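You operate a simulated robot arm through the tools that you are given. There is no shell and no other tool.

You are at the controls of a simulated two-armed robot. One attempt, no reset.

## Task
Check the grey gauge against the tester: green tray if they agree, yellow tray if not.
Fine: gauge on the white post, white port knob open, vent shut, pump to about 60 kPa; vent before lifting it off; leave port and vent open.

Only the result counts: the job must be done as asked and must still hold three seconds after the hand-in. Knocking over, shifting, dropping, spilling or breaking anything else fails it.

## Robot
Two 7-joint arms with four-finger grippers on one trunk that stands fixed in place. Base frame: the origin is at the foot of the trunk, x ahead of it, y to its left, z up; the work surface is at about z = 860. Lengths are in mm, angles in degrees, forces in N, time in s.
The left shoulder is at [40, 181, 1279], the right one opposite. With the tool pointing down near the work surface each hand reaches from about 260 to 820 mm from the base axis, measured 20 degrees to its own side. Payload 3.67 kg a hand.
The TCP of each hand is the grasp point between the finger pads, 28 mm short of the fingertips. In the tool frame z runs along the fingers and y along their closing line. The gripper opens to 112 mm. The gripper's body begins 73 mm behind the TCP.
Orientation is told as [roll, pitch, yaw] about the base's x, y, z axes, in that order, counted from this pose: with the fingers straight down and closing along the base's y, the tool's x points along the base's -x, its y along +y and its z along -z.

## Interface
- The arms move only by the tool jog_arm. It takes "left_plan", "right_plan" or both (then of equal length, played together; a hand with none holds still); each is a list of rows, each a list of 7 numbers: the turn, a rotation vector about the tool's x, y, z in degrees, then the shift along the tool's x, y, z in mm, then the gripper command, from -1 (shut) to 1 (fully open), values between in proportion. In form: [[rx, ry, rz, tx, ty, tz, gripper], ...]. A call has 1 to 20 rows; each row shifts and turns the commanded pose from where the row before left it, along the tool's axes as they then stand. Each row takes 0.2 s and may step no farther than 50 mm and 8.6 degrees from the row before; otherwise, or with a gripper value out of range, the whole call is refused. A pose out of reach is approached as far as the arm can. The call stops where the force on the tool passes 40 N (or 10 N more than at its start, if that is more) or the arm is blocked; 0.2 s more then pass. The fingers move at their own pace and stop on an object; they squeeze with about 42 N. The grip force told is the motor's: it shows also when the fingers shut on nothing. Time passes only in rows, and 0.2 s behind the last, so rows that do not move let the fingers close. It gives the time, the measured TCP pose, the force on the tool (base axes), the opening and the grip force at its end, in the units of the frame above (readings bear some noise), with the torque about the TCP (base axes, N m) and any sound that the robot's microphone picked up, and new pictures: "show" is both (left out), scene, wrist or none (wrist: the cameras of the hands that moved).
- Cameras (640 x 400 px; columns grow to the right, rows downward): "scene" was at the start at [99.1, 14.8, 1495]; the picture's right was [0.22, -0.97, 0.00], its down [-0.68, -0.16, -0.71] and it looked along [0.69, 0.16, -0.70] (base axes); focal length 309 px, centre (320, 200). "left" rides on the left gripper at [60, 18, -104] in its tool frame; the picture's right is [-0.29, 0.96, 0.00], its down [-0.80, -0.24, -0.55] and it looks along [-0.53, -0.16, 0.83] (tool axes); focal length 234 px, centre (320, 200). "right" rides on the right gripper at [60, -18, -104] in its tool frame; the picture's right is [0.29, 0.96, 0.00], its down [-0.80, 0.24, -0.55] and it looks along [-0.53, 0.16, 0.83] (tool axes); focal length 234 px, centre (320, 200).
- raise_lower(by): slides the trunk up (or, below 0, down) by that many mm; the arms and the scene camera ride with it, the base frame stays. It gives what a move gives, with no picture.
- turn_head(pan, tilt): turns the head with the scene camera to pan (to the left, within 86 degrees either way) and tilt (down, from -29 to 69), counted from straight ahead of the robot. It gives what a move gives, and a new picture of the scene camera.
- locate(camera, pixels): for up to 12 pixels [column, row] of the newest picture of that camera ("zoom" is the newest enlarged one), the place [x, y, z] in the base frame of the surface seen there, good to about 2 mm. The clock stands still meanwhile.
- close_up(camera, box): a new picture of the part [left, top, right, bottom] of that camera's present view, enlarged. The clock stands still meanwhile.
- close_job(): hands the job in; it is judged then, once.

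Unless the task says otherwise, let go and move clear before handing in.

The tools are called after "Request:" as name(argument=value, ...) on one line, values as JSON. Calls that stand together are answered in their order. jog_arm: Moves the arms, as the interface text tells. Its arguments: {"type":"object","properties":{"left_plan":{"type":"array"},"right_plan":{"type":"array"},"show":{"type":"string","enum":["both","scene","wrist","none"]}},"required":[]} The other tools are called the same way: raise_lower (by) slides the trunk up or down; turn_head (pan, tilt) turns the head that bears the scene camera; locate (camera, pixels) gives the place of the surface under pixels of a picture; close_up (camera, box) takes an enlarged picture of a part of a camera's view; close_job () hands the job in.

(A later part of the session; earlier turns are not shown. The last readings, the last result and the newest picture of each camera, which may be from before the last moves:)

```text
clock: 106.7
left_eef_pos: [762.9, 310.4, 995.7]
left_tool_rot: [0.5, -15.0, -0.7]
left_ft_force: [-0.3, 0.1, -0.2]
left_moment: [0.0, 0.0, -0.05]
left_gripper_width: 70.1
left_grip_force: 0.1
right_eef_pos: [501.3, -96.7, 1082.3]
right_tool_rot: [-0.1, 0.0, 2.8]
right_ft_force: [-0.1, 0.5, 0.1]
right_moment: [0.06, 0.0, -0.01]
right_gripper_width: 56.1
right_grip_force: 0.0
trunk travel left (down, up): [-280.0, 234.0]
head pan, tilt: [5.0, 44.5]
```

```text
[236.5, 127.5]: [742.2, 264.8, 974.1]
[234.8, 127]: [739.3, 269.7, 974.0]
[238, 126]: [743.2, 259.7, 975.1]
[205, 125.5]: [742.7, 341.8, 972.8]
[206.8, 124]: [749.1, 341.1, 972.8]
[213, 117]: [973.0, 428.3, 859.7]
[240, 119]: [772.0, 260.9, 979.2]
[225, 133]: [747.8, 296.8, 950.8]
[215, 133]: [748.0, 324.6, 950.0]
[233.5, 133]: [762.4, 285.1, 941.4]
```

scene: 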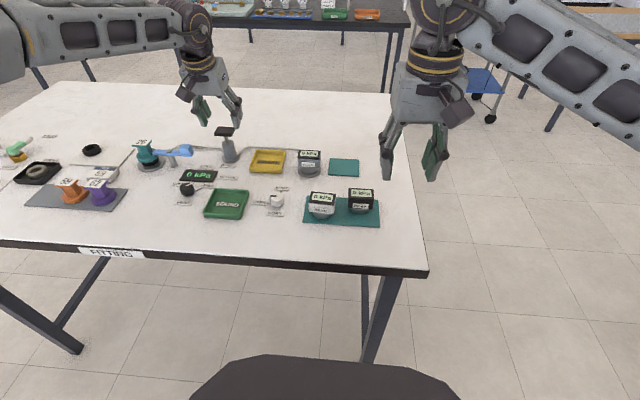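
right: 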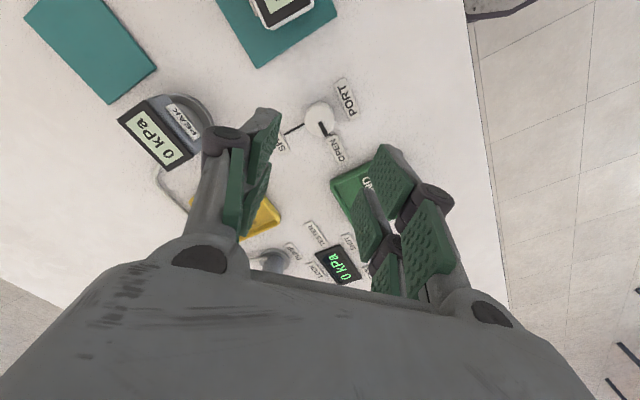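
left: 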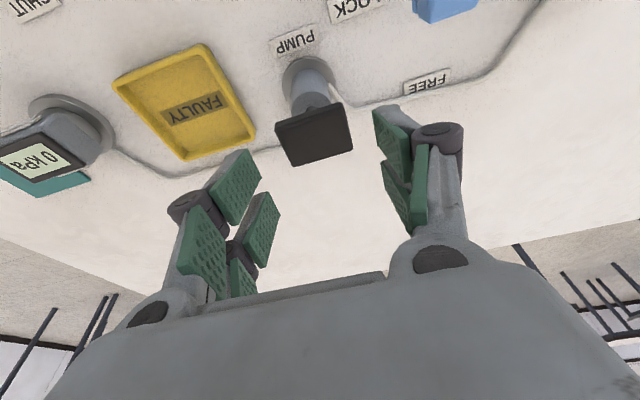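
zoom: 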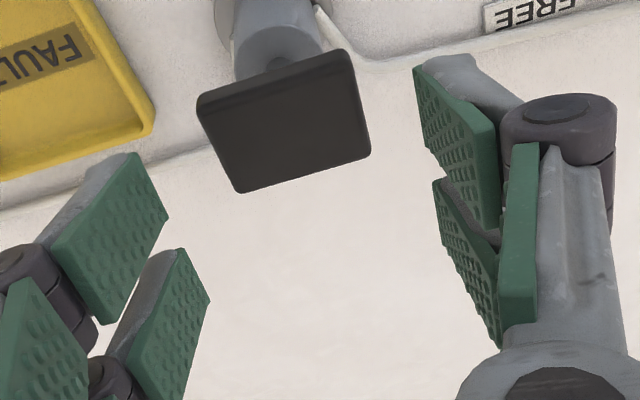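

The fingers (inner faces at y≈270 and 341.5) are centred on the cap (305.5) in the scene frame. I'll descend 49 mm and close on the cap's sides.

Request:
jog_arm(left_plan=[[0, 0, 0, 6.3, 0, 23.7, 0.25], [0, 0, 0, 6.3, 0, 23.7, 0.25], [0, 0, 0, 0, 0, 0, 0], [0, 0, 0, 0, 0, 0, -1], [0, 0, 0, 0, 0, 0, -1]], show="both")

Request:
close_up(camera="scene", box=[170, 110, 270, 190])

Request:
close_up(camera="left", box=[220, 80, 440, 260])

```text
clock: 107.9
left_eef_pos: [758.4, 311.4, 949.9]
left_tool_rot: [0.5, -15.2, -0.5]
left_ft_force: [-1.2, -7.0, -0.2]
left_moment: [-0.22, -0.15, 0.58]
left_gripper_width: 44.5
left_grip_force: 45.2
left hand out of reach, approached as far as the arm can: row 2
right_eef_pos: [501.6, -99.2, 1081.6]
right_tool_rot: [0.0, -0.2, 2.6]
right_ft_force: [0.0, -0.4, -0.3]
right_moment: [0.0, 0.0, -0.01]
right_gripper_width: 56.0
right_grip_force: 0.0
trunk travel left (down, up): [-280.0, 234.0]
head pan, tilt: [5.0, 44.5]
```

scene: 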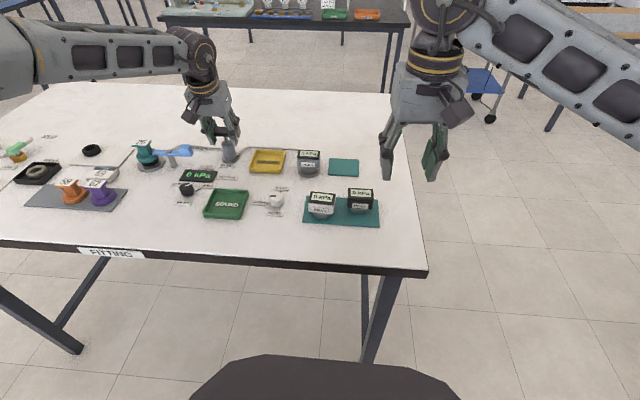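
left: 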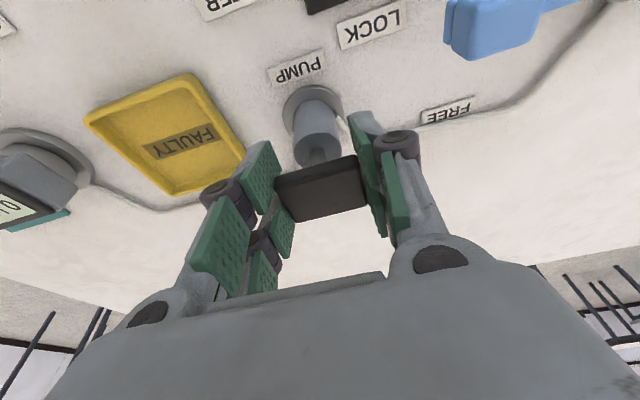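

```text
5.00 times, centred on (220, 150) of scene
```

zoom: 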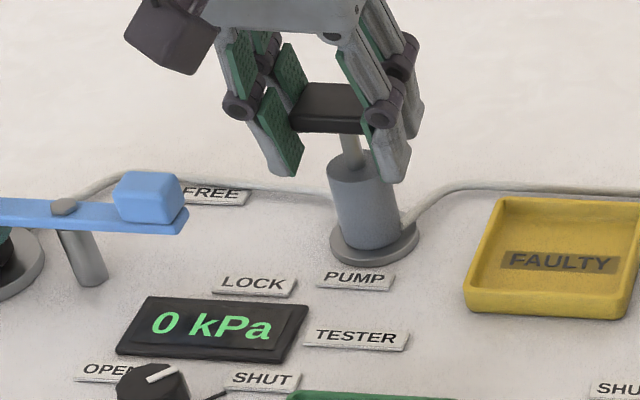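

```text
2.22 times, centred on (330, 170) of left
```

zoom: 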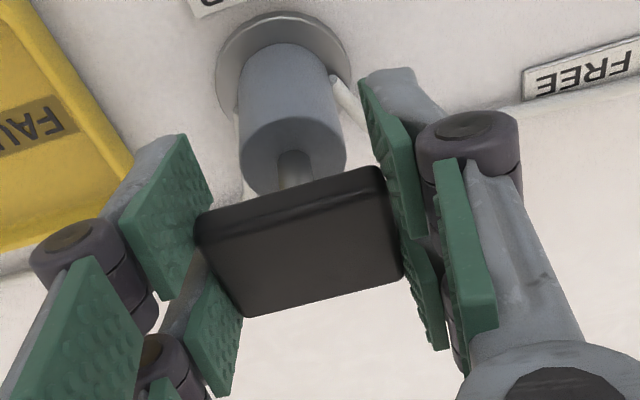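

The cap is gripped (44.5 mm) but the arm was at its boundary again, so pushing down could drag sideways. I'll open, pitch further to -22° for margin, re-centre and grip again.

Request:
jog_arm(left_plan=[[0, 0, 0, 0, 0, 0, 0], [0, 0, 0, 0, 0, 0, 0.25], [0, 0, 0, 0, 0, 0, 0.25], [0, -3.5, 0, 0, 0, 0, 0.25], [0, -3.5, 0, 0, 0, 0, 0.25], [0, 0, 0, -3.5, -0.5, 4.7, 0.25], [0, 0, 0, 0, 0, 0, 0.25]], show="both")

Request:
close_up(camera="left", box=[220, 80, 440, 260])

```text
clock: 109.5
left_eef_pos: [762.4, 311.2, 945.4]
left_tool_rot: [0.6, -22.0, -0.6]
left_ft_force: [0.2, 0.7, 0.2]
left_moment: [-0.01, -0.01, -0.01]
left_gripper_width: 70.1
left_grip_force: 0.1
right_eef_pos: [500.0, -97.0, 1082.4]
right_tool_rot: [-0.1, -0.2, 2.7]
right_ft_force: [0.9, -0.4, -0.5]
right_moment: [0.02, -0.04, -0.01]
right_gripper_width: 56.0
right_grip_force: 0.0
trunk travel left (down, up): [-280.0, 234.0]
head pan, tilt: [5.0, 44.5]
```

scene: 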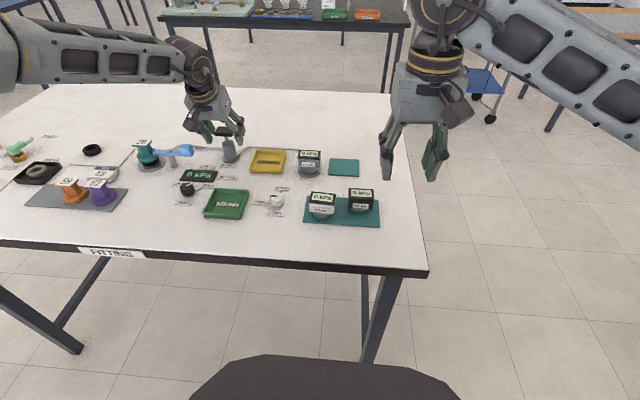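
left: 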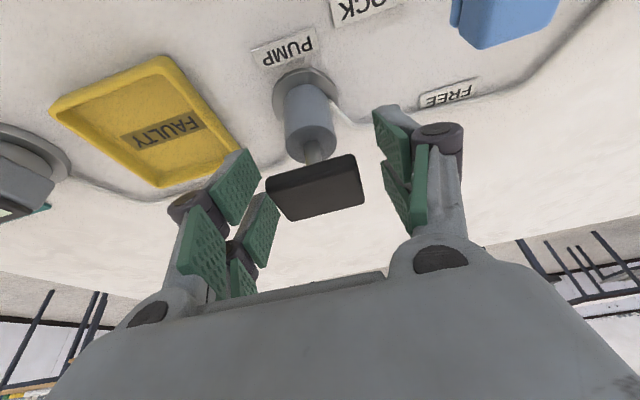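

```text
2.22 times, centred on (330, 170) of left
```

zoom: 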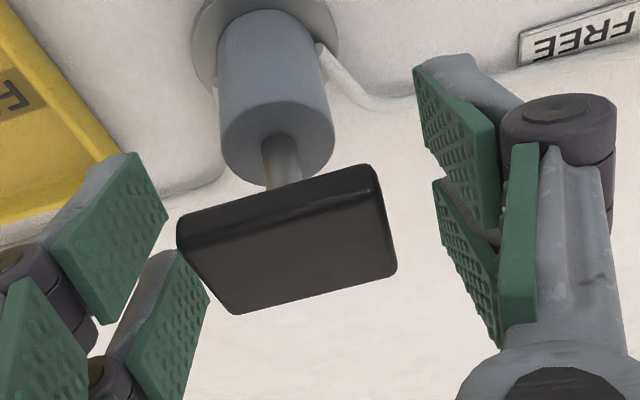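

Request:
jog_arm(left_plan=[[0, 0, 0, 0, 0, 0, 0], [0, 0, 0, 0, 0, 0, -1], [0, 0, 0, 0, 0, 0, -1], [0, 0, 0, 0, 0, 0, -1]], show="both")

Request:
close_up(camera="scene", box=[170, 110, 270, 190])

Request:
close_up(camera="left", box=[220, 80, 440, 260])

```text
clock: 110.5
left_eef_pos: [762.6, 308.8, 944.4]
left_tool_rot: [0.6, -22.0, -0.6]
left_ft_force: [0.2, -7.7, -1.3]
left_moment: [-0.17, -0.09, 0.3]
left_gripper_width: 44.2
left_grip_force: 44.6
right_eef_pos: [501.1, -98.7, 1080.8]
right_tool_rot: [-0.1, -0.1, 2.7]
right_ft_force: [0.5, 0.1, -0.2]
right_moment: [0.0, -0.02, -0.01]
right_gripper_width: 55.9
right_grip_force: 0.0
trunk travel left (down, up): [-280.0, 234.0]
head pan, tilt: [5.0, 44.5]
```

scene: 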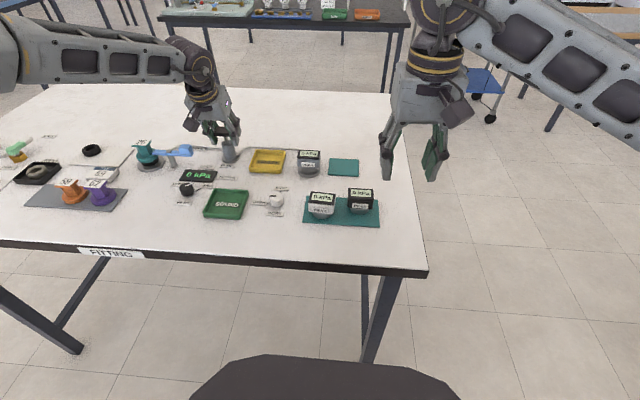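
left: 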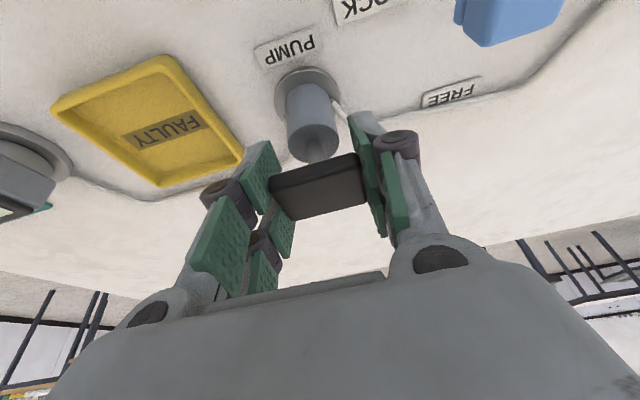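

```text
5.00 times, centred on (220, 150) of scene
```

zoom: 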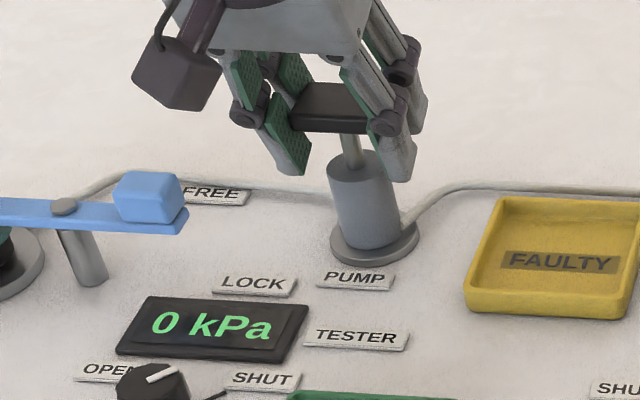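

```text
2.22 times, centred on (330, 170) of left
```

zoom: 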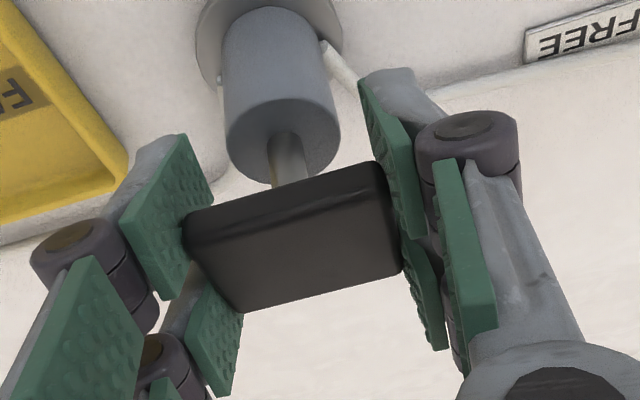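

Gripped firmly (44.2 mm). I'll ease the side force and push the plunger down 6 mm to feel its resistance, then read both displays.

Request:
jog_arm(left_plan=[[0, 0, 0, 0, -1, 0, -1], [0, 0, 0, 0.75, 0, 1.85, -1], [0, 0, 0, 0.75, 0, 1.85, -1], [0, 0, 0, 0.75, 0, 1.85, -1], [0, 0, 0, 0, 0, 0, -1]], show="scene")

Request:
close_up(camera="scene", box=[170, 110, 330, 210])

```text
clock: 111.7
left_eef_pos: [763.5, 309.8, 938.4]
left_tool_rot: [0.5, -22.0, -0.8]
left_ft_force: [-4.8, -7.3, 2.0]
left_moment: [-0.11, 0.05, 0.18]
left_gripper_width: 44.3
left_grip_force: 44.8
right_eef_pos: [500.0, -98.5, 1082.8]
right_tool_rot: [0.0, -0.2, 2.7]
right_ft_force: [0.8, 0.6, -0.1]
right_moment: [-0.02, 0.03, 0.04]
right_gripper_width: 56.1
right_grip_force: 0.1
trunk travel left (down, up): [-280.0, 234.0]
head pan, tilt: [5.0, 44.5]
```

scene: 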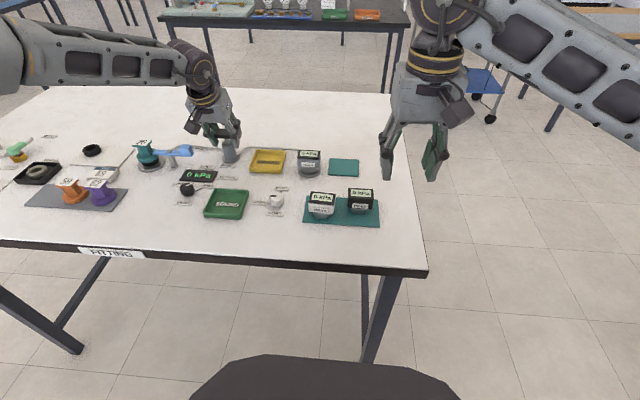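

```text
4.00 times, centred on (250, 160) of scene
```

zoom: 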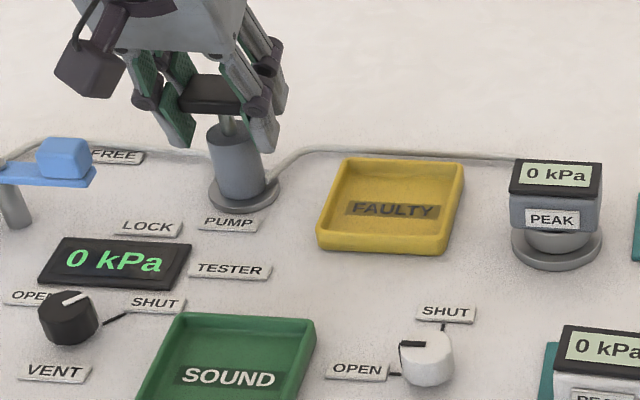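

The plunger moved with almost no resistance; both displays still read 0. I'll push further in small steps, checking the display.

Request:
jog_arm(left_plan=[[0, 0, 0, 0.75, 0, 1.85, -1], [0, 0, 0, 0.75, 0, 1.85, -1], [0, 0, 0, 0.75, 0, 1.85, -1], [0, 0, 0, 0, 0, 0, -1]], show="none")

Request:
close_up(camera="scene", box=[170, 110, 330, 210])

```text
clock: 112.7
left_eef_pos: [764.2, 309.0, 933.6]
left_tool_rot: [0.7, -22.0, -0.5]
left_ft_force: [-5.0, -5.0, 2.8]
left_moment: [-0.08, -0.13, 0.16]
left_gripper_width: 44.0
left_grip_force: 44.7
right_eef_pos: [500.5, -98.7, 1083.9]
right_tool_rot: [0.0, -0.2, 2.7]
right_ft_force: [0.3, -0.9, -0.4]
right_moment: [-0.03, 0.0, 0.01]
right_gripper_width: 56.1
right_grip_force: 0.0
trunk travel left (down, up): [-280.0, 234.0]
head pan, tilt: [5.0, 44.5]
```

```text
4.00 times, centred on (250, 160) of scene
```

zoom: 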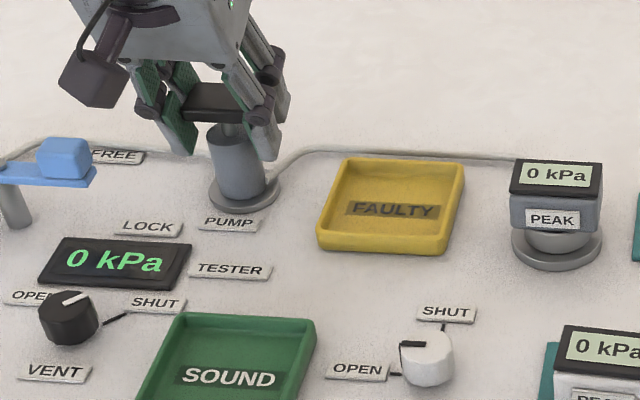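

Request:
jog_arm(left_plan=[[0, 0, 0, 0.75, 0, 1.85, -1], [0, 0, 0, 0.75, 0, 1.85, -1], [0, 0, 0, 0.75, 0, 1.85, -1], [0, 0, 0, 0, 0, 0, -1]], show="none")

Request:
close_up(camera="scene", box=[170, 110, 330, 210])

```text
clock: 113.7
left_eef_pos: [762.3, 310.9, 928.8]
left_tool_rot: [0.7, -22.1, -0.7]
left_ft_force: [-1.6, -8.6, 3.2]
left_moment: [-0.23, -0.04, 0.28]
left_gripper_width: 44.5
left_grip_force: 45.6
right_eef_pos: [501.9, -97.8, 1082.3]
right_tool_rot: [-0.1, -0.1, 2.7]
right_ft_force: [0.1, -0.8, -0.9]
right_moment: [0.0, -0.03, 0.0]
right_gripper_width: 56.3
right_grip_force: 0.1
trunk travel left (down, up): [-280.0, 234.0]
head pan, tilt: [5.0, 44.5]
```

```text
4.00 times, centred on (250, 160) of scene
```

zoom: 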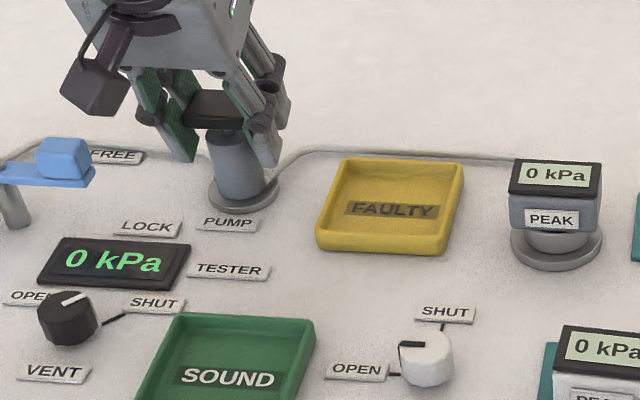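

Request:
jog_arm(left_plan=[[0, 0, 0, 0.75, 0, 1.85, -1], [0, 0, 0, 0.75, 0, 1.85, -1], [0, 0, 0, 0.75, 0, 1.85, -1], [0, 0, 0, 0, 0, 0, -1]], show="none")

Request:
close_up(camera="scene", box=[170, 110, 330, 210])

```text
clock: 114.7
left_eef_pos: [762.5, 310.5, 921.0]
left_tool_rot: [0.6, -22.1, -0.7]
left_ft_force: [-2.5, -7.8, 3.5]
left_moment: [-0.15, -0.06, 0.07]
left_gripper_width: 44.3
left_grip_force: 45.2
right_eef_pos: [500.3, -98.7, 1082.8]
right_tool_rot: [0.0, -0.3, 2.7]
right_ft_force: [-0.1, 0.1, -0.4]
right_moment: [-0.03, 0.01, 0.04]
right_gripper_width: 56.0
right_grip_force: 0.0
trunk travel left (down, up): [-280.0, 234.0]
head pan, tilt: [5.0, 44.5]
heard: click
```

```text
4.00 times, centred on (250, 160) of scene
```

zoom: 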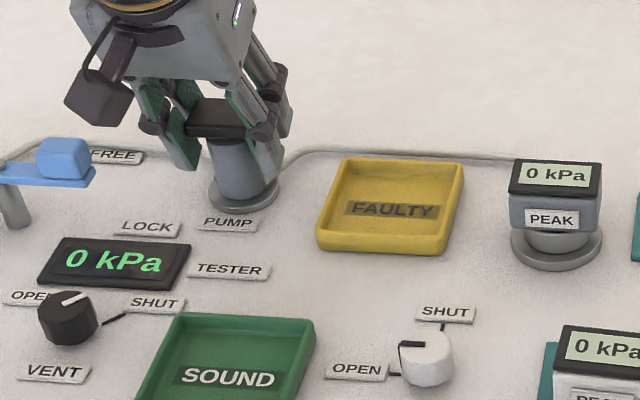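

A click was heard at the bottom of the stroke. I'll wait a moment and read the displays.

Request:
jog_arm(left_plan=[[0, 0, 0, 0, 0, 0, -1], [0, 0, 0, 0, 0, 0, -1]], show="none")

Request:
close_up(camera="scene", box=[170, 110, 330, 210])

```text
clock: 115.3
left_eef_pos: [763.1, 310.5, 922.5]
left_tool_rot: [0.5, -22.0, -0.7]
left_ft_force: [-1.7, -8.9, 4.8]
left_moment: [-0.14, -0.16, 0.14]
left_gripper_width: 44.0
left_grip_force: 44.9
right_eef_pos: [500.4, -99.8, 1083.3]
right_tool_rot: [-0.1, -0.2, 2.7]
right_ft_force: [-0.2, 0.1, -1.1]
right_moment: [-0.01, 0.0, -0.01]
right_gripper_width: 56.1
right_grip_force: 0.0
trunk travel left (down, up): [-280.0, 234.0]
head pan, tilt: [5.0, 44.5]
```

```text
4.00 times, centred on (250, 160) of scene
```

zoom: 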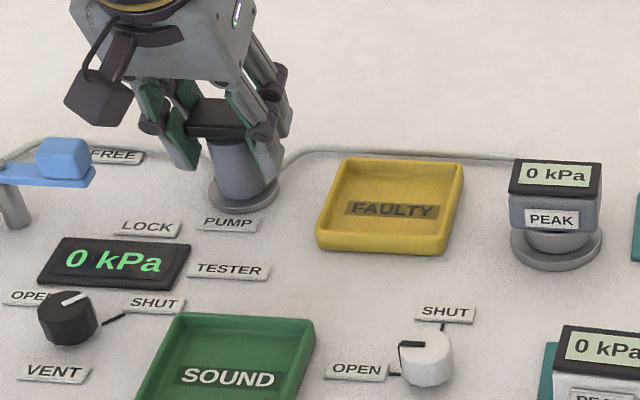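

Both displays still show 0 after the first stroke. I'll pull the plunger back up 22 mm and stroke again, watching the display.

Request:
jog_arm(left_plan=[[0, 0, 0, -2.06, 0, -5.1, -1], [0, 0, 0, -2.06, 0, -5.1, -1], [0, 0, 0, -2.06, 0, -5.1, -1], [0, 0, 0, -2.06, 0, -5.1, -1], [0, 0, 0, 0, 0, 0, -1]], show="none")

Request:
close_up(camera="scene", box=[170, 110, 330, 210])

```text
clock: 116.5
left_eef_pos: [763.3, 309.1, 943.1]
left_tool_rot: [0.7, -22.1, -0.7]
left_ft_force: [-5.7, -9.4, 1.2]
left_moment: [0.0, 0.08, -0.08]
left_gripper_width: 44.0
left_grip_force: 45.5
right_eef_pos: [499.7, -98.9, 1082.7]
right_tool_rot: [-0.1, -0.1, 2.8]
right_ft_force: [-0.5, -0.5, -0.1]
right_moment: [0.03, 0.0, -0.05]
right_gripper_width: 56.1
right_grip_force: 0.0
trunk travel left (down, up): [-280.0, 234.0]
head pan, tilt: [5.0, 44.5]
```

```text
4.00 times, centred on (250, 160) of scene
```

zoom: 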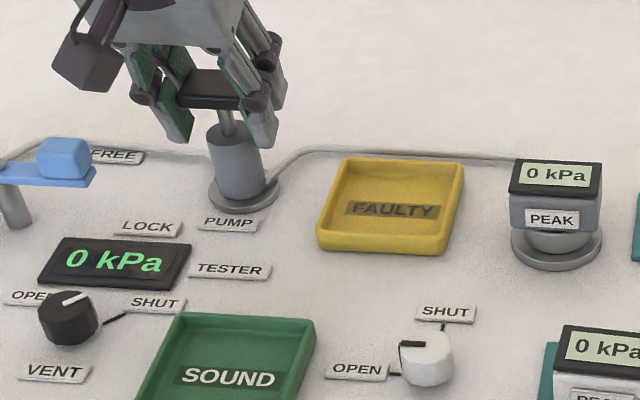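

Request:
jog_arm(left_plan=[[0, 0, 0, 2.06, 0, 5.1, -1], [0, 0, 0, 2.06, 0, 5.1, -1], [0, 0, 0, 2.06, 0, 5.1, -1], [0, 0, 0, 2.06, 0, 5.1, -1]], show="none")

Request:
close_up(camera="scene", box=[170, 110, 330, 210])

```text
clock: 117.5
left_eef_pos: [763.4, 310.3, 920.6]
left_tool_rot: [0.7, -22.1, -0.6]
left_ft_force: [-6.5, -10.4, 3.0]
left_moment: [0.01, 0.79, 0.14]
left_gripper_width: 44.3
left_grip_force: 45.2
right_eef_pos: [501.1, -99.2, 1083.5]
right_tool_rot: [0.0, -0.1, 2.6]
right_ft_force: [-0.1, -0.9, 0.8]
right_moment: [-0.02, -0.02, -0.01]
right_gripper_width: 56.3
right_grip_force: 0.1
trunk travel left (down, up): [-280.0, 234.0]
head pan, tilt: [5.0, 44.5]
heard: click
```

```text
4.00 times, centred on (250, 160) of scene
```

zoom: 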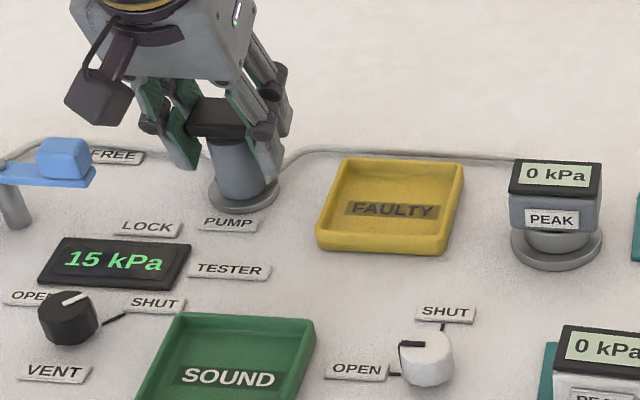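

The tester now reads 15 kPa while the gauge still shows 0. I'll wait a second and re-read both.

Request:
jog_arm(left_plan=[[0, 0, 0, 0, 0, 0, -1], [0, 0, 0, 0, 0, 0, -1], [0, 0, 0, 0, 0, 0, -1], [0, 0, 0, 0, 0, 0, -1], [0, 0, 0, 0, 0, 0, -1]], show="none")

Request:
close_up(camera="scene", box=[170, 110, 330, 210])

```text
clock: 118.7
left_eef_pos: [763.8, 309.8, 921.8]
left_tool_rot: [0.7, -22.1, -0.8]
left_ft_force: [-4.6, -10.5, 4.2]
left_moment: [-0.19, -0.19, 0.15]
left_gripper_width: 43.9
left_grip_force: 45.3
right_eef_pos: [500.6, -100.2, 1083.2]
right_tool_rot: [0.1, -0.3, 2.8]
right_ft_force: [0.1, 0.2, 0.7]
right_moment: [-0.02, 0.03, 0.02]
right_gripper_width: 56.0
right_grip_force: 0.0
trunk travel left (down, up): [-280.0, 234.0]
head pan, tilt: [5.0, 44.5]
```

```text
4.00 times, centred on (250, 160) of scene
```

zoom: 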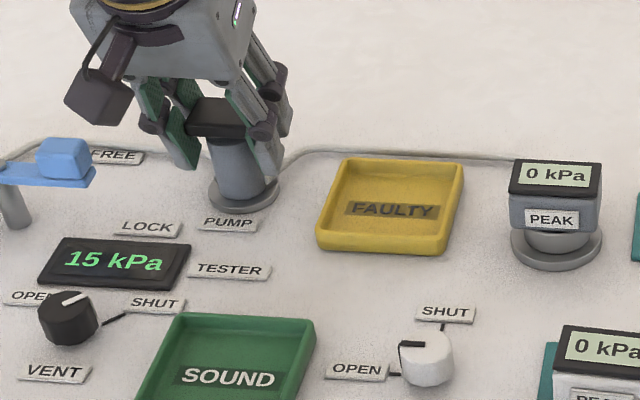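

Request:
close_up(camera="scene", box=[285, 135, 335, 180])

Request:
close_up(camera="scene", box=[245, 165, 305, 215])

Request:
close_up(camera="left", box=[0, 0, 640, 400])

```text
8.89 times, centred on (310, 158) of scene
```

zoom: 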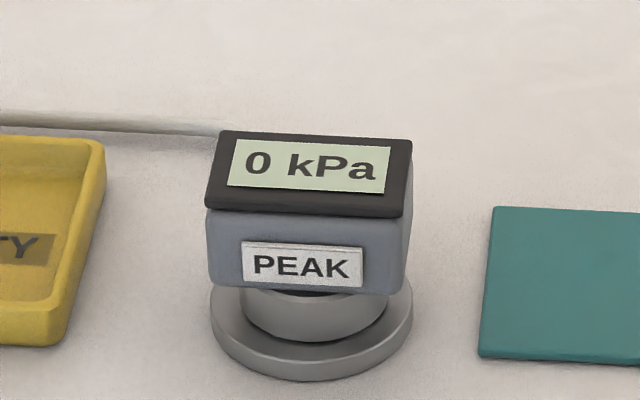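

```text
8.00 times, centred on (275, 190) of scene
```

zoom: 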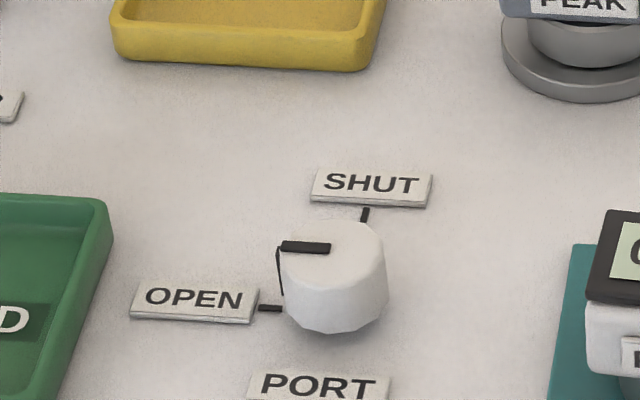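

```text
1.00 times, centred on (320, 200) of left (not enlarged: the box is as wide or as high as the picture)
```

zoom: 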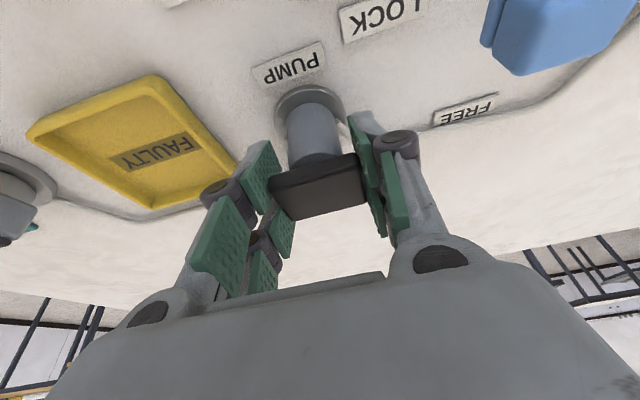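

The gauge sits squarely on the post and the port pointer is at OPEN; the tester holds 15 kPa. I'll do one more stroke and compare.

Request:
jog_arm(left_plan=[[0, 0, 0, -2.06, 0.8, -5.1, -1], [0, 0, 0, -2.06, 0, -5.1, -1], [0, 0, 0, -2.06, 0, -5.1, -1], [0, 0, 0, -2.06, 0, -5.1, -1], [0, 0, 0, 0, 0, 0, -1], [0, 0, 0, 2.06, 0, 5.1, -1], [0, 0, 0, 2.06, 0, 5.1, -1], [0, 0, 0, 2.06, 0, 5.1, -1], [0, 0, 0, 2.06, 0, 5.1, -1], [0, 0, 0, 0, 0, 0, -1]], show="none")

Request:
close_up(camera="scene", box=[170, 110, 330, 210])

```text
clock: 120.9
left_eef_pos: [763.3, 309.3, 922.4]
left_tool_rot: [0.7, -22.1, -0.7]
left_ft_force: [-4.0, -14.3, 3.7]
left_moment: [-0.17, 0.22, 0.1]
left_gripper_width: 44.2
left_grip_force: 45.3
right_eef_pos: [500.4, -99.3, 1083.4]
right_tool_rot: [0.1, -0.2, 2.7]
right_ft_force: [0.2, 0.1, -0.5]
right_moment: [0.02, -0.01, 0.03]
right_gripper_width: 56.0
right_grip_force: 0.0
trunk travel left (down, up): [-280.0, 234.0]
head pan, tilt: [5.0, 44.5]
heard: click
```

```text
4.00 times, centred on (250, 160) of scene
```

zoom: 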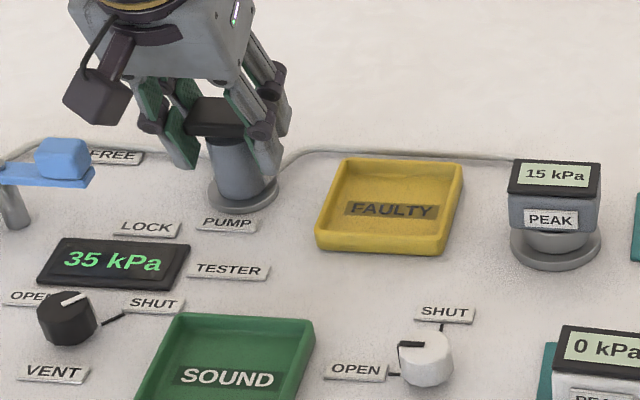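

The tester reads 35 kPa and the gauge 15 kPa. I'll wait to see whether the gauge settles with time.

Request:
jog_arm(left_plan=[[0, 0, 0, 0, 0, 0, -1], [0, 0, 0, 0, 0, 0, -1], [0, 0, 0, 0, 0, 0, -1], [0, 0, 0, 0, 0, 0, -1], [0, 0, 0, 0, 0, 0, -1], [0, 0, 0, 0, 0, 0, -1], [0, 0, 0, 0, 0, 0, -1], [0, 0, 0, 0, 0, 0, -1], [0, 0, 0, 0, 0, 0, -1], [0, 0, 0, 0, 0, 0, -1]], show="none")

Request:
close_up(camera="scene", box=[170, 110, 330, 210])

```text
clock: 123.1
left_eef_pos: [764.3, 309.1, 921.2]
left_tool_rot: [0.7, -21.9, -0.6]
left_ft_force: [0.9, -16.4, 4.5]
left_moment: [-0.13, -0.14, -0.01]
left_gripper_width: 43.8
left_grip_force: 45.2
right_eef_pos: [500.9, -99.4, 1081.9]
right_tool_rot: [-0.1, -0.2, 2.7]
right_ft_force: [0.0, -0.1, 0.5]
right_moment: [-0.03, 0.02, 0.0]
right_gripper_width: 56.0
right_grip_force: 0.1
trunk travel left (down, up): [-280.0, 234.0]
head pan, tilt: [5.0, 44.5]
```

```text
4.00 times, centred on (250, 160) of scene
```

zoom: 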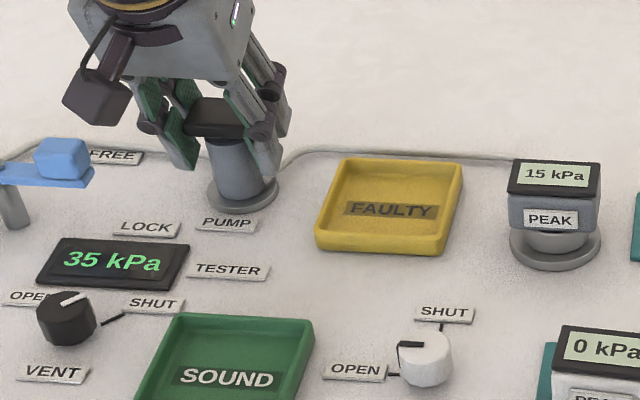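

Steady at tester 35 / gauge 15. I'll ease the side force and pump another stroke toward 60 kPa.

Request:
jog_arm(left_plan=[[0, 0, 0, -2.06, -1.5, -5.1, -1], [0, 0, 0, -2.06, 0, -5.1, -1], [0, 0, 0, -2.06, 0, -5.1, -1], [0, 0, 0, -2.06, 0, -5.1, -1], [0, 0, 0, 0, 0, 0, -1], [0, 0, 0, 2.06, 0, 5.1, -1], [0, 0, 0, 2.06, 0, 5.1, -1], [0, 0, 0, 2.06, 0, 5.1, -1], [0, 0, 0, 2.06, 0, 5.1, -1], [0, 0, 0, 0, 0, 0, -1]], show="none")

Request:
close_up(camera="scene", box=[170, 110, 330, 210])

```text
clock: 125.3
left_eef_pos: [763.4, 309.6, 922.5]
left_tool_rot: [0.6, -22.1, -0.6]
left_ft_force: [0.8, -2.0, 4.3]
left_moment: [-0.12, 0.27, 0.31]
left_gripper_width: 44.0
left_grip_force: 45.4
right_eef_pos: [502.2, -98.2, 1083.2]
right_tool_rot: [0.1, -0.2, 2.7]
right_ft_force: [0.2, -0.1, 0.3]
right_moment: [-0.01, 0.01, 0.02]
right_gripper_width: 56.2
right_grip_force: 0.1
trunk travel left (down, up): [-280.0, 234.0]
head pan, tilt: [5.0, 44.5]
heard: click
```

```text
4.00 times, centred on (250, 160) of scene
```

zoom: 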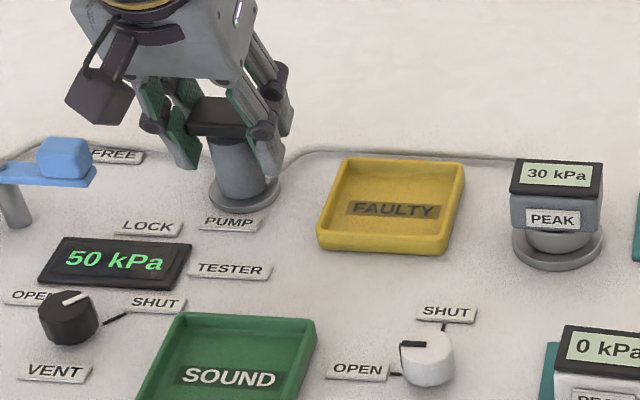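

Tester 50, gauge 30 — a consistent 20 kPa gap. A full stroke adds ~16, so I'll try a part stroke (12 mm) to land near 60.

Request:
jog_arm(left_plan=[[0, 0, 0, -2.25, 0, -5.56, -1], [0, 0, 0, -2.25, 0, -5.56, -1], [0, 0, 0, 0, 0, 0, -1], [0, 0, 0, 2.25, 0, 5.56, -1], [0, 0, 0, 2.25, 0, 5.56, -1], [0, 0, 0, 0, 0, 0, -1]], show="none")

Request:
close_up(camera="scene", box=[170, 110, 330, 210])

```text
clock: 126.7
left_eef_pos: [764.2, 310.9, 921.8]
left_tool_rot: [0.6, -22.0, -0.7]
left_ft_force: [-4.5, -3.1, 3.2]
left_moment: [-0.13, 0.28, 0.16]
left_gripper_width: 44.3
left_grip_force: 45.5
right_eef_pos: [499.7, -98.5, 1083.6]
right_tool_rot: [0.0, -0.2, 2.6]
right_ft_force: [0.2, -0.6, 0.1]
right_moment: [0.0, 0.0, 0.0]
right_gripper_width: 56.1
right_grip_force: 0.1
trunk travel left (down, up): [-280.0, 234.0]
head pan, tilt: [5.0, 44.5]
```

```text
4.00 times, centred on (250, 160) of scene
```

zoom: 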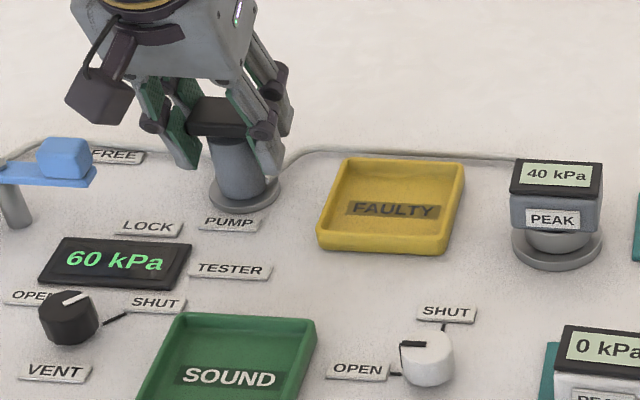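

The tester reads 60 kPa and the gauge 40 kPa. I'll zoom in on both to be certain of the digits.

Request:
close_up(camera="scene", box=[290, 140, 330, 170])

Request:
close_up(camera="scene", box=[175, 165, 225, 190])

```text
13.33 times, centred on (310, 155) of scene
```

zoom: 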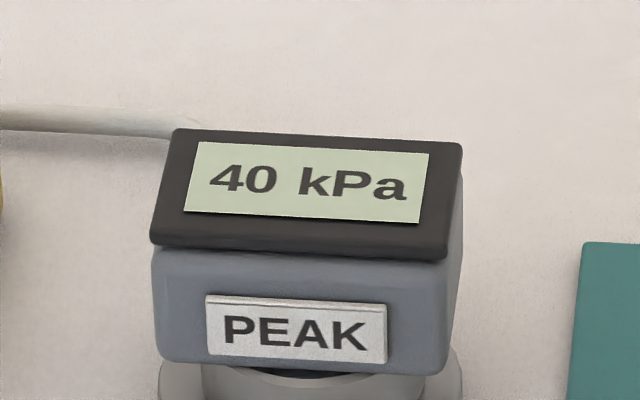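

```text
12.80 times, centred on (200, 178) of scene
```

zoom: 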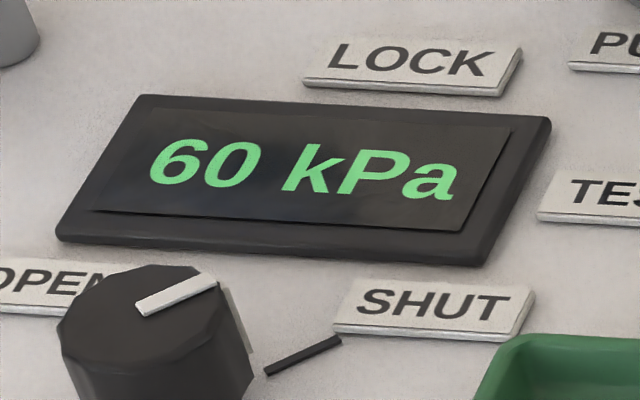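

Confirmed: tester 60 vs gauge 40 – they disagree. I'll draw the plunger back up, release it and lift the left hand clear, re-checking the readings.

Request:
jog_arm(left_plan=[[0, 0, 0, -2.06, 0, -5.1, -1], [0, 0, 0, -2.06, 0, -5.1, -1], [0, 0, 0, -2.06, 0, -5.1, -1], [0, 0, 0, -2.06, 0, -5.1, -1], [0, 0, 0, 0, 0, 0, -1], [0, 0, 0, 0, 0, 0, 0], [0, 0, 0, 0, 0, 0, 0.25], [0, 0, 0, 0, 0, 0, 0.25], [0, 0, 0, -7.5, 0, -18.5, 0.25], [0, 0, 0, -15, 0, -37, 0.25], [0, 0, 0, 0, 0, 0, 0.25]], show="both")

Request:
close_up(camera="scene", box=[170, 110, 330, 210])

```text
clock: 129.1
left_eef_pos: [765.2, 310.2, 1003.2]
left_tool_rot: [0.5, -21.9, -0.6]
left_ft_force: [0.4, -0.5, -1.4]
left_moment: [-0.05, 0.0, 0.03]
left_gripper_width: 70.0
left_grip_force: 0.0
right_eef_pos: [501.5, -96.8, 1082.6]
right_tool_rot: [-0.1, -0.1, 2.6]
right_ft_force: [0.0, -0.4, -1.3]
right_moment: [-0.03, 0.02, -0.03]
right_gripper_width: 56.0
right_grip_force: 0.0
trunk travel left (down, up): [-280.0, 234.0]
head pan, tilt: [5.0, 44.5]
```

scene: 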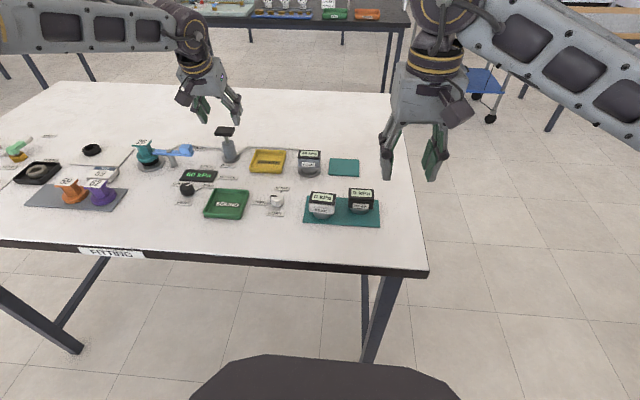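
left: 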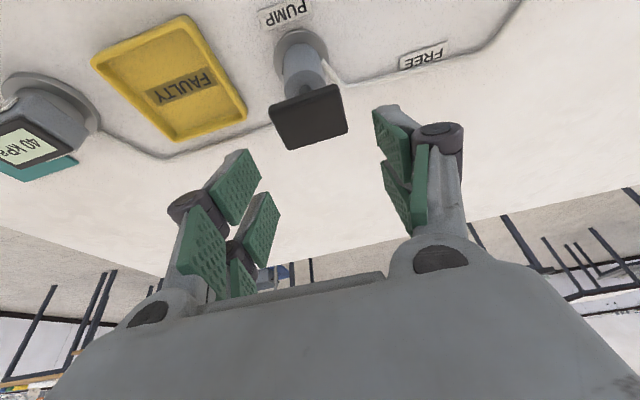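

```text
4.00 times, centred on (250, 160) of scene
```

zoom: 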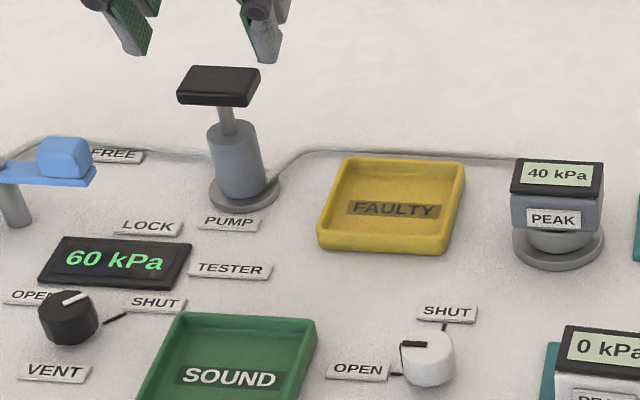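

The readings hold at 60/40. Next is the vent: I'll bring the left hand back, level it, and place it over the vent knob.

Request:
jog_arm(left_plan=[[0, 0, 0, 34.8, 0, -14, 0.25], [0, 0, 0, 34.8, 0, -14, 0.1], [0, 7.3, 0, 0, 0, 0, 0], [0, 7.3, 0, 0, 0, 0, 0], [0, 7.3, 0, 0, 0, 0, 0], [0, 0, 0, 38, 30, 0, 0], [0, 0, 0, 38, 30, 0, 0], [0, 0, 0, 0, 0, 0, 0]], show="both")

```text
clock: 130.9
left_eef_pos: [615.1, 373.1, 1004.5]
left_tool_rot: [0.6, 0.0, -0.5]
left_ft_force: [0.5, -0.7, -0.6]
left_moment: [0.06, 0.03, 0.02]
left_gripper_width: 56.0
left_grip_force: 0.1
right_eef_pos: [502.9, -98.3, 1081.5]
right_tool_rot: [-0.1, 0.0, 2.7]
right_ft_force: [0.5, 0.3, 0.2]
right_moment: [0.04, 0.06, -0.03]
right_gripper_width: 55.9
right_grip_force: 0.0
trunk travel left (down, up): [-280.0, 234.0]
head pan, tilt: [5.0, 44.5]
```

scene: 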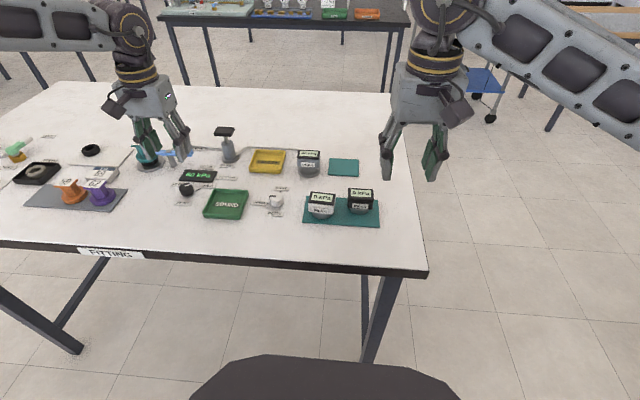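
left: 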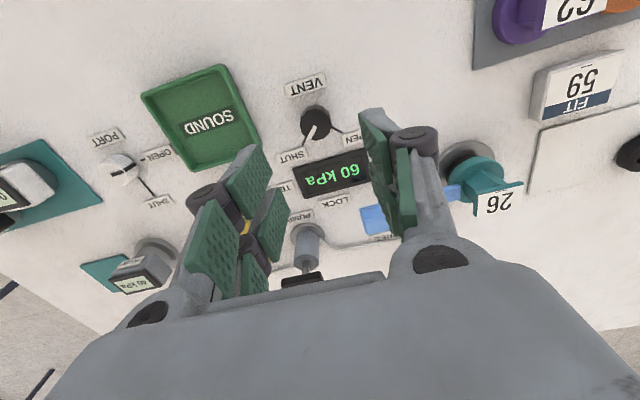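

I'll centre (y -2.5), yaw to about -10°, descend onto the vent knob and grip.

Request:
jog_arm(left_plan=[[0, 0, 8, 0, -2.7, 0, 0], [0, 0, 0, 0, 0, 35, 0], [0, 0, 0, 0, 0, 35, 0], [0, 0, 0, 0, 0, 22, 0], [0, 0, 0, 0, 0, 13, 0], [0, 0, 0, 0, 0, 0, -0.2], [0, 0, 0, 0, 0, 0, -1], [0, 0, 0, 0, 0, 0, -1]], show="wrist")

Request:
close_up(camera="left", box=[200, 60, 460, 240])

```text
clock: 132.7
left_eef_pos: [614.8, 370.3, 899.4]
left_tool_rot: [0.5, 0.0, -8.3]
left_ft_force: [-0.8, -2.7, -1.3]
left_moment: [-0.19, -0.55, -0.03]
left_gripper_width: 27.7
left_grip_force: 45.0
right_eef_pos: [500.8, -97.3, 1081.1]
right_tool_rot: [-0.1, -0.1, 2.7]
right_ft_force: [0.4, 0.5, -0.1]
right_moment: [0.01, -0.01, -0.02]
right_gripper_width: 56.1
right_grip_force: 0.1
trunk travel left (down, up): [-280.0, 234.0]
head pan, tilt: [5.0, 44.5]
```

left: 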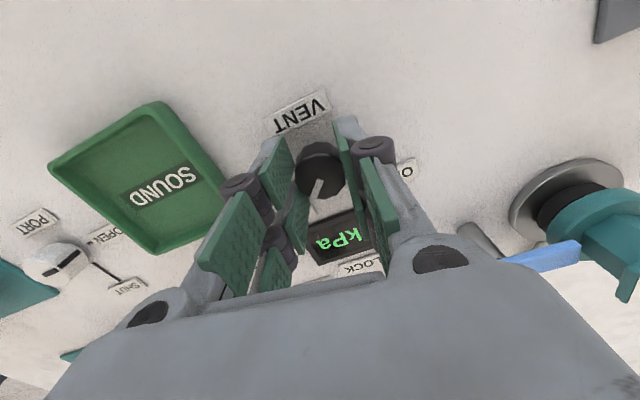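

```text
2.22 times, centred on (330, 150) of left
```

zoom: 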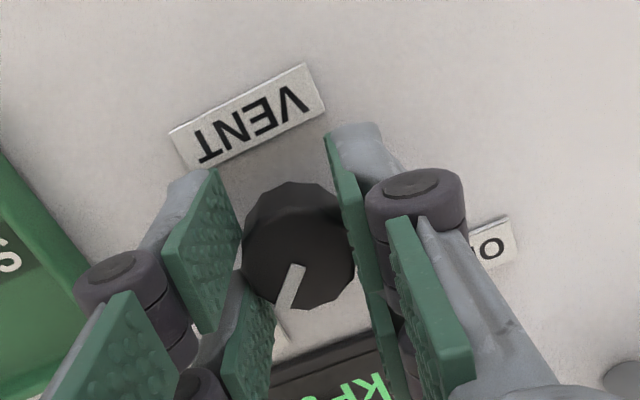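

Well centred grip with little side force. I'll turn the vent knob counter-clockwise (+) in steps, first 49°.

Request:
jog_arm(left_plan=[[0, 0, -8.2, 0, 0, 0, -1], [0, 0, -8.2, 0, 0, 0, -1], [0, 0, -8.2, 0, 0, 0, -1], [0, 0, -8.2, 0, 0, 0, -1], [0, 0, -8.2, 0, 0, 0, -1], [0, 0, -8.2, 0, 0, 0, -1], [0, 0, 0, 0, 0, 0, -1]], show="wrist")

Request:
close_up(camera="scene", box=[170, 110, 330, 210])

```text
clock: 134.3
left_eef_pos: [613.7, 369.9, 899.0]
left_tool_rot: [0.3, -0.5, 40.9]
left_ft_force: [10.8, 3.1, 4.5]
left_moment: [-0.06, -0.17, -0.01]
left_gripper_width: 27.4
left_grip_force: 45.6
right_eef_pos: [501.2, -97.3, 1081.3]
right_tool_rot: [-0.2, -0.2, 2.7]
right_ft_force: [0.2, -0.1, -0.3]
right_moment: [0.01, -0.01, -0.01]
right_gripper_width: 55.9
right_grip_force: 0.1
trunk travel left (down, up): [-280.0, 234.0]
head pan, tilt: [5.0, 44.5]
```

left: 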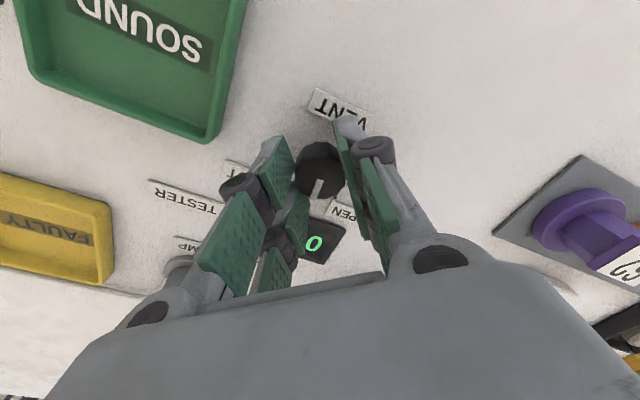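

```text
4.00 times, centred on (250, 160) of scene
```

zoom: 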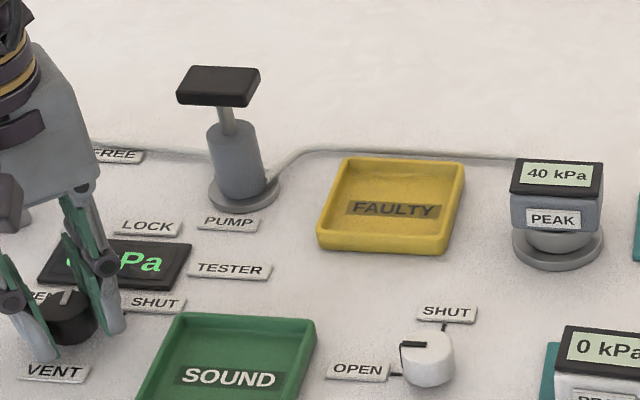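

The tester dropped to 0 — pressure is vented; the gauge holds its peak. I'll continue turning toward the OPEN mark in smaller bites.

Request:
jog_arm(left_plan=[[0, 0, 0, -0.9, -0.8, 0, -1], [0, 0, -7, 0, 0, 0, -1], [0, 0, -7, 0, 0, 0, -1], [0, 0, 0, 0, 0, 0, -1]], show="none")

```text
clock: 135.3
left_eef_pos: [615.0, 369.8, 898.0]
left_tool_rot: [0.1, -0.5, 54.9]
left_ft_force: [6.6, 3.5, 5.9]
left_moment: [-0.05, 0.17, 0.04]
left_gripper_width: 27.4
left_grip_force: 45.1
right_eef_pos: [501.4, -97.5, 1082.5]
right_tool_rot: [-0.1, 0.0, 2.7]
right_ft_force: [0.2, 0.0, -0.1]
right_moment: [0.0, -0.03, 0.01]
right_gripper_width: 55.9
right_grip_force: 0.1
trunk travel left (down, up): [-280.0, 234.0]
head pan, tilt: [5.0, 44.5]
```

Request:
jog_arm(left_plan=[[0, 0, -7, 0, 0, 0, -1], [0, 0, -7, 0, 0, 0, -1], [0, 0, 0, 0, 0, 0, -1]], show="none")

Request:
jog_arm(left_plan=[[0, 0, -6.5, 0, 0, 0, -1], [0, 0, -6.5, 0, 0, 0, -1], [0, 0, 0, 0, 0, 0, -1]], show="wrist")

```text
clock: 136.1
left_eef_pos: [614.8, 368.6, 899.5]
left_tool_rot: [0.0, -0.4, 68.9]
left_ft_force: [5.3, 4.9, 4.2]
left_moment: [-0.15, 0.04, 0.05]
left_gripper_width: 27.7
left_grip_force: 44.9
right_eef_pos: [501.6, -97.3, 1083.0]
right_tool_rot: [-0.2, -0.1, 2.7]
right_ft_force: [0.3, -0.1, -0.6]
right_moment: [-0.01, 0.0, -0.04]
right_gripper_width: 56.3
right_grip_force: 0.1
trunk travel left (down, up): [-280.0, 234.0]
head pan, tilt: [5.0, 44.5]
```

```text
clock: 136.9
left_eef_pos: [615.9, 369.1, 898.8]
left_tool_rot: [0.0, -0.5, 81.8]
left_ft_force: [4.2, 6.2, 5.7]
left_moment: [0.64, -0.27, -0.71]
left_gripper_width: 27.4
left_grip_force: 44.9
right_eef_pos: [501.6, -98.6, 1082.7]
right_tool_rot: [0.0, -0.1, 2.7]
right_ft_force: [-0.4, 1.2, -1.1]
right_moment: [0.0, -0.02, 0.02]
right_gripper_width: 56.0
right_grip_force: 0.0
trunk travel left (down, up): [-280.0, 234.0]
head pan, tilt: [5.0, 44.5]
```

left: 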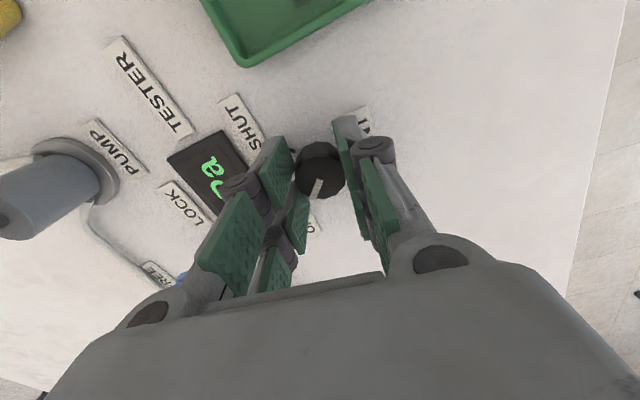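

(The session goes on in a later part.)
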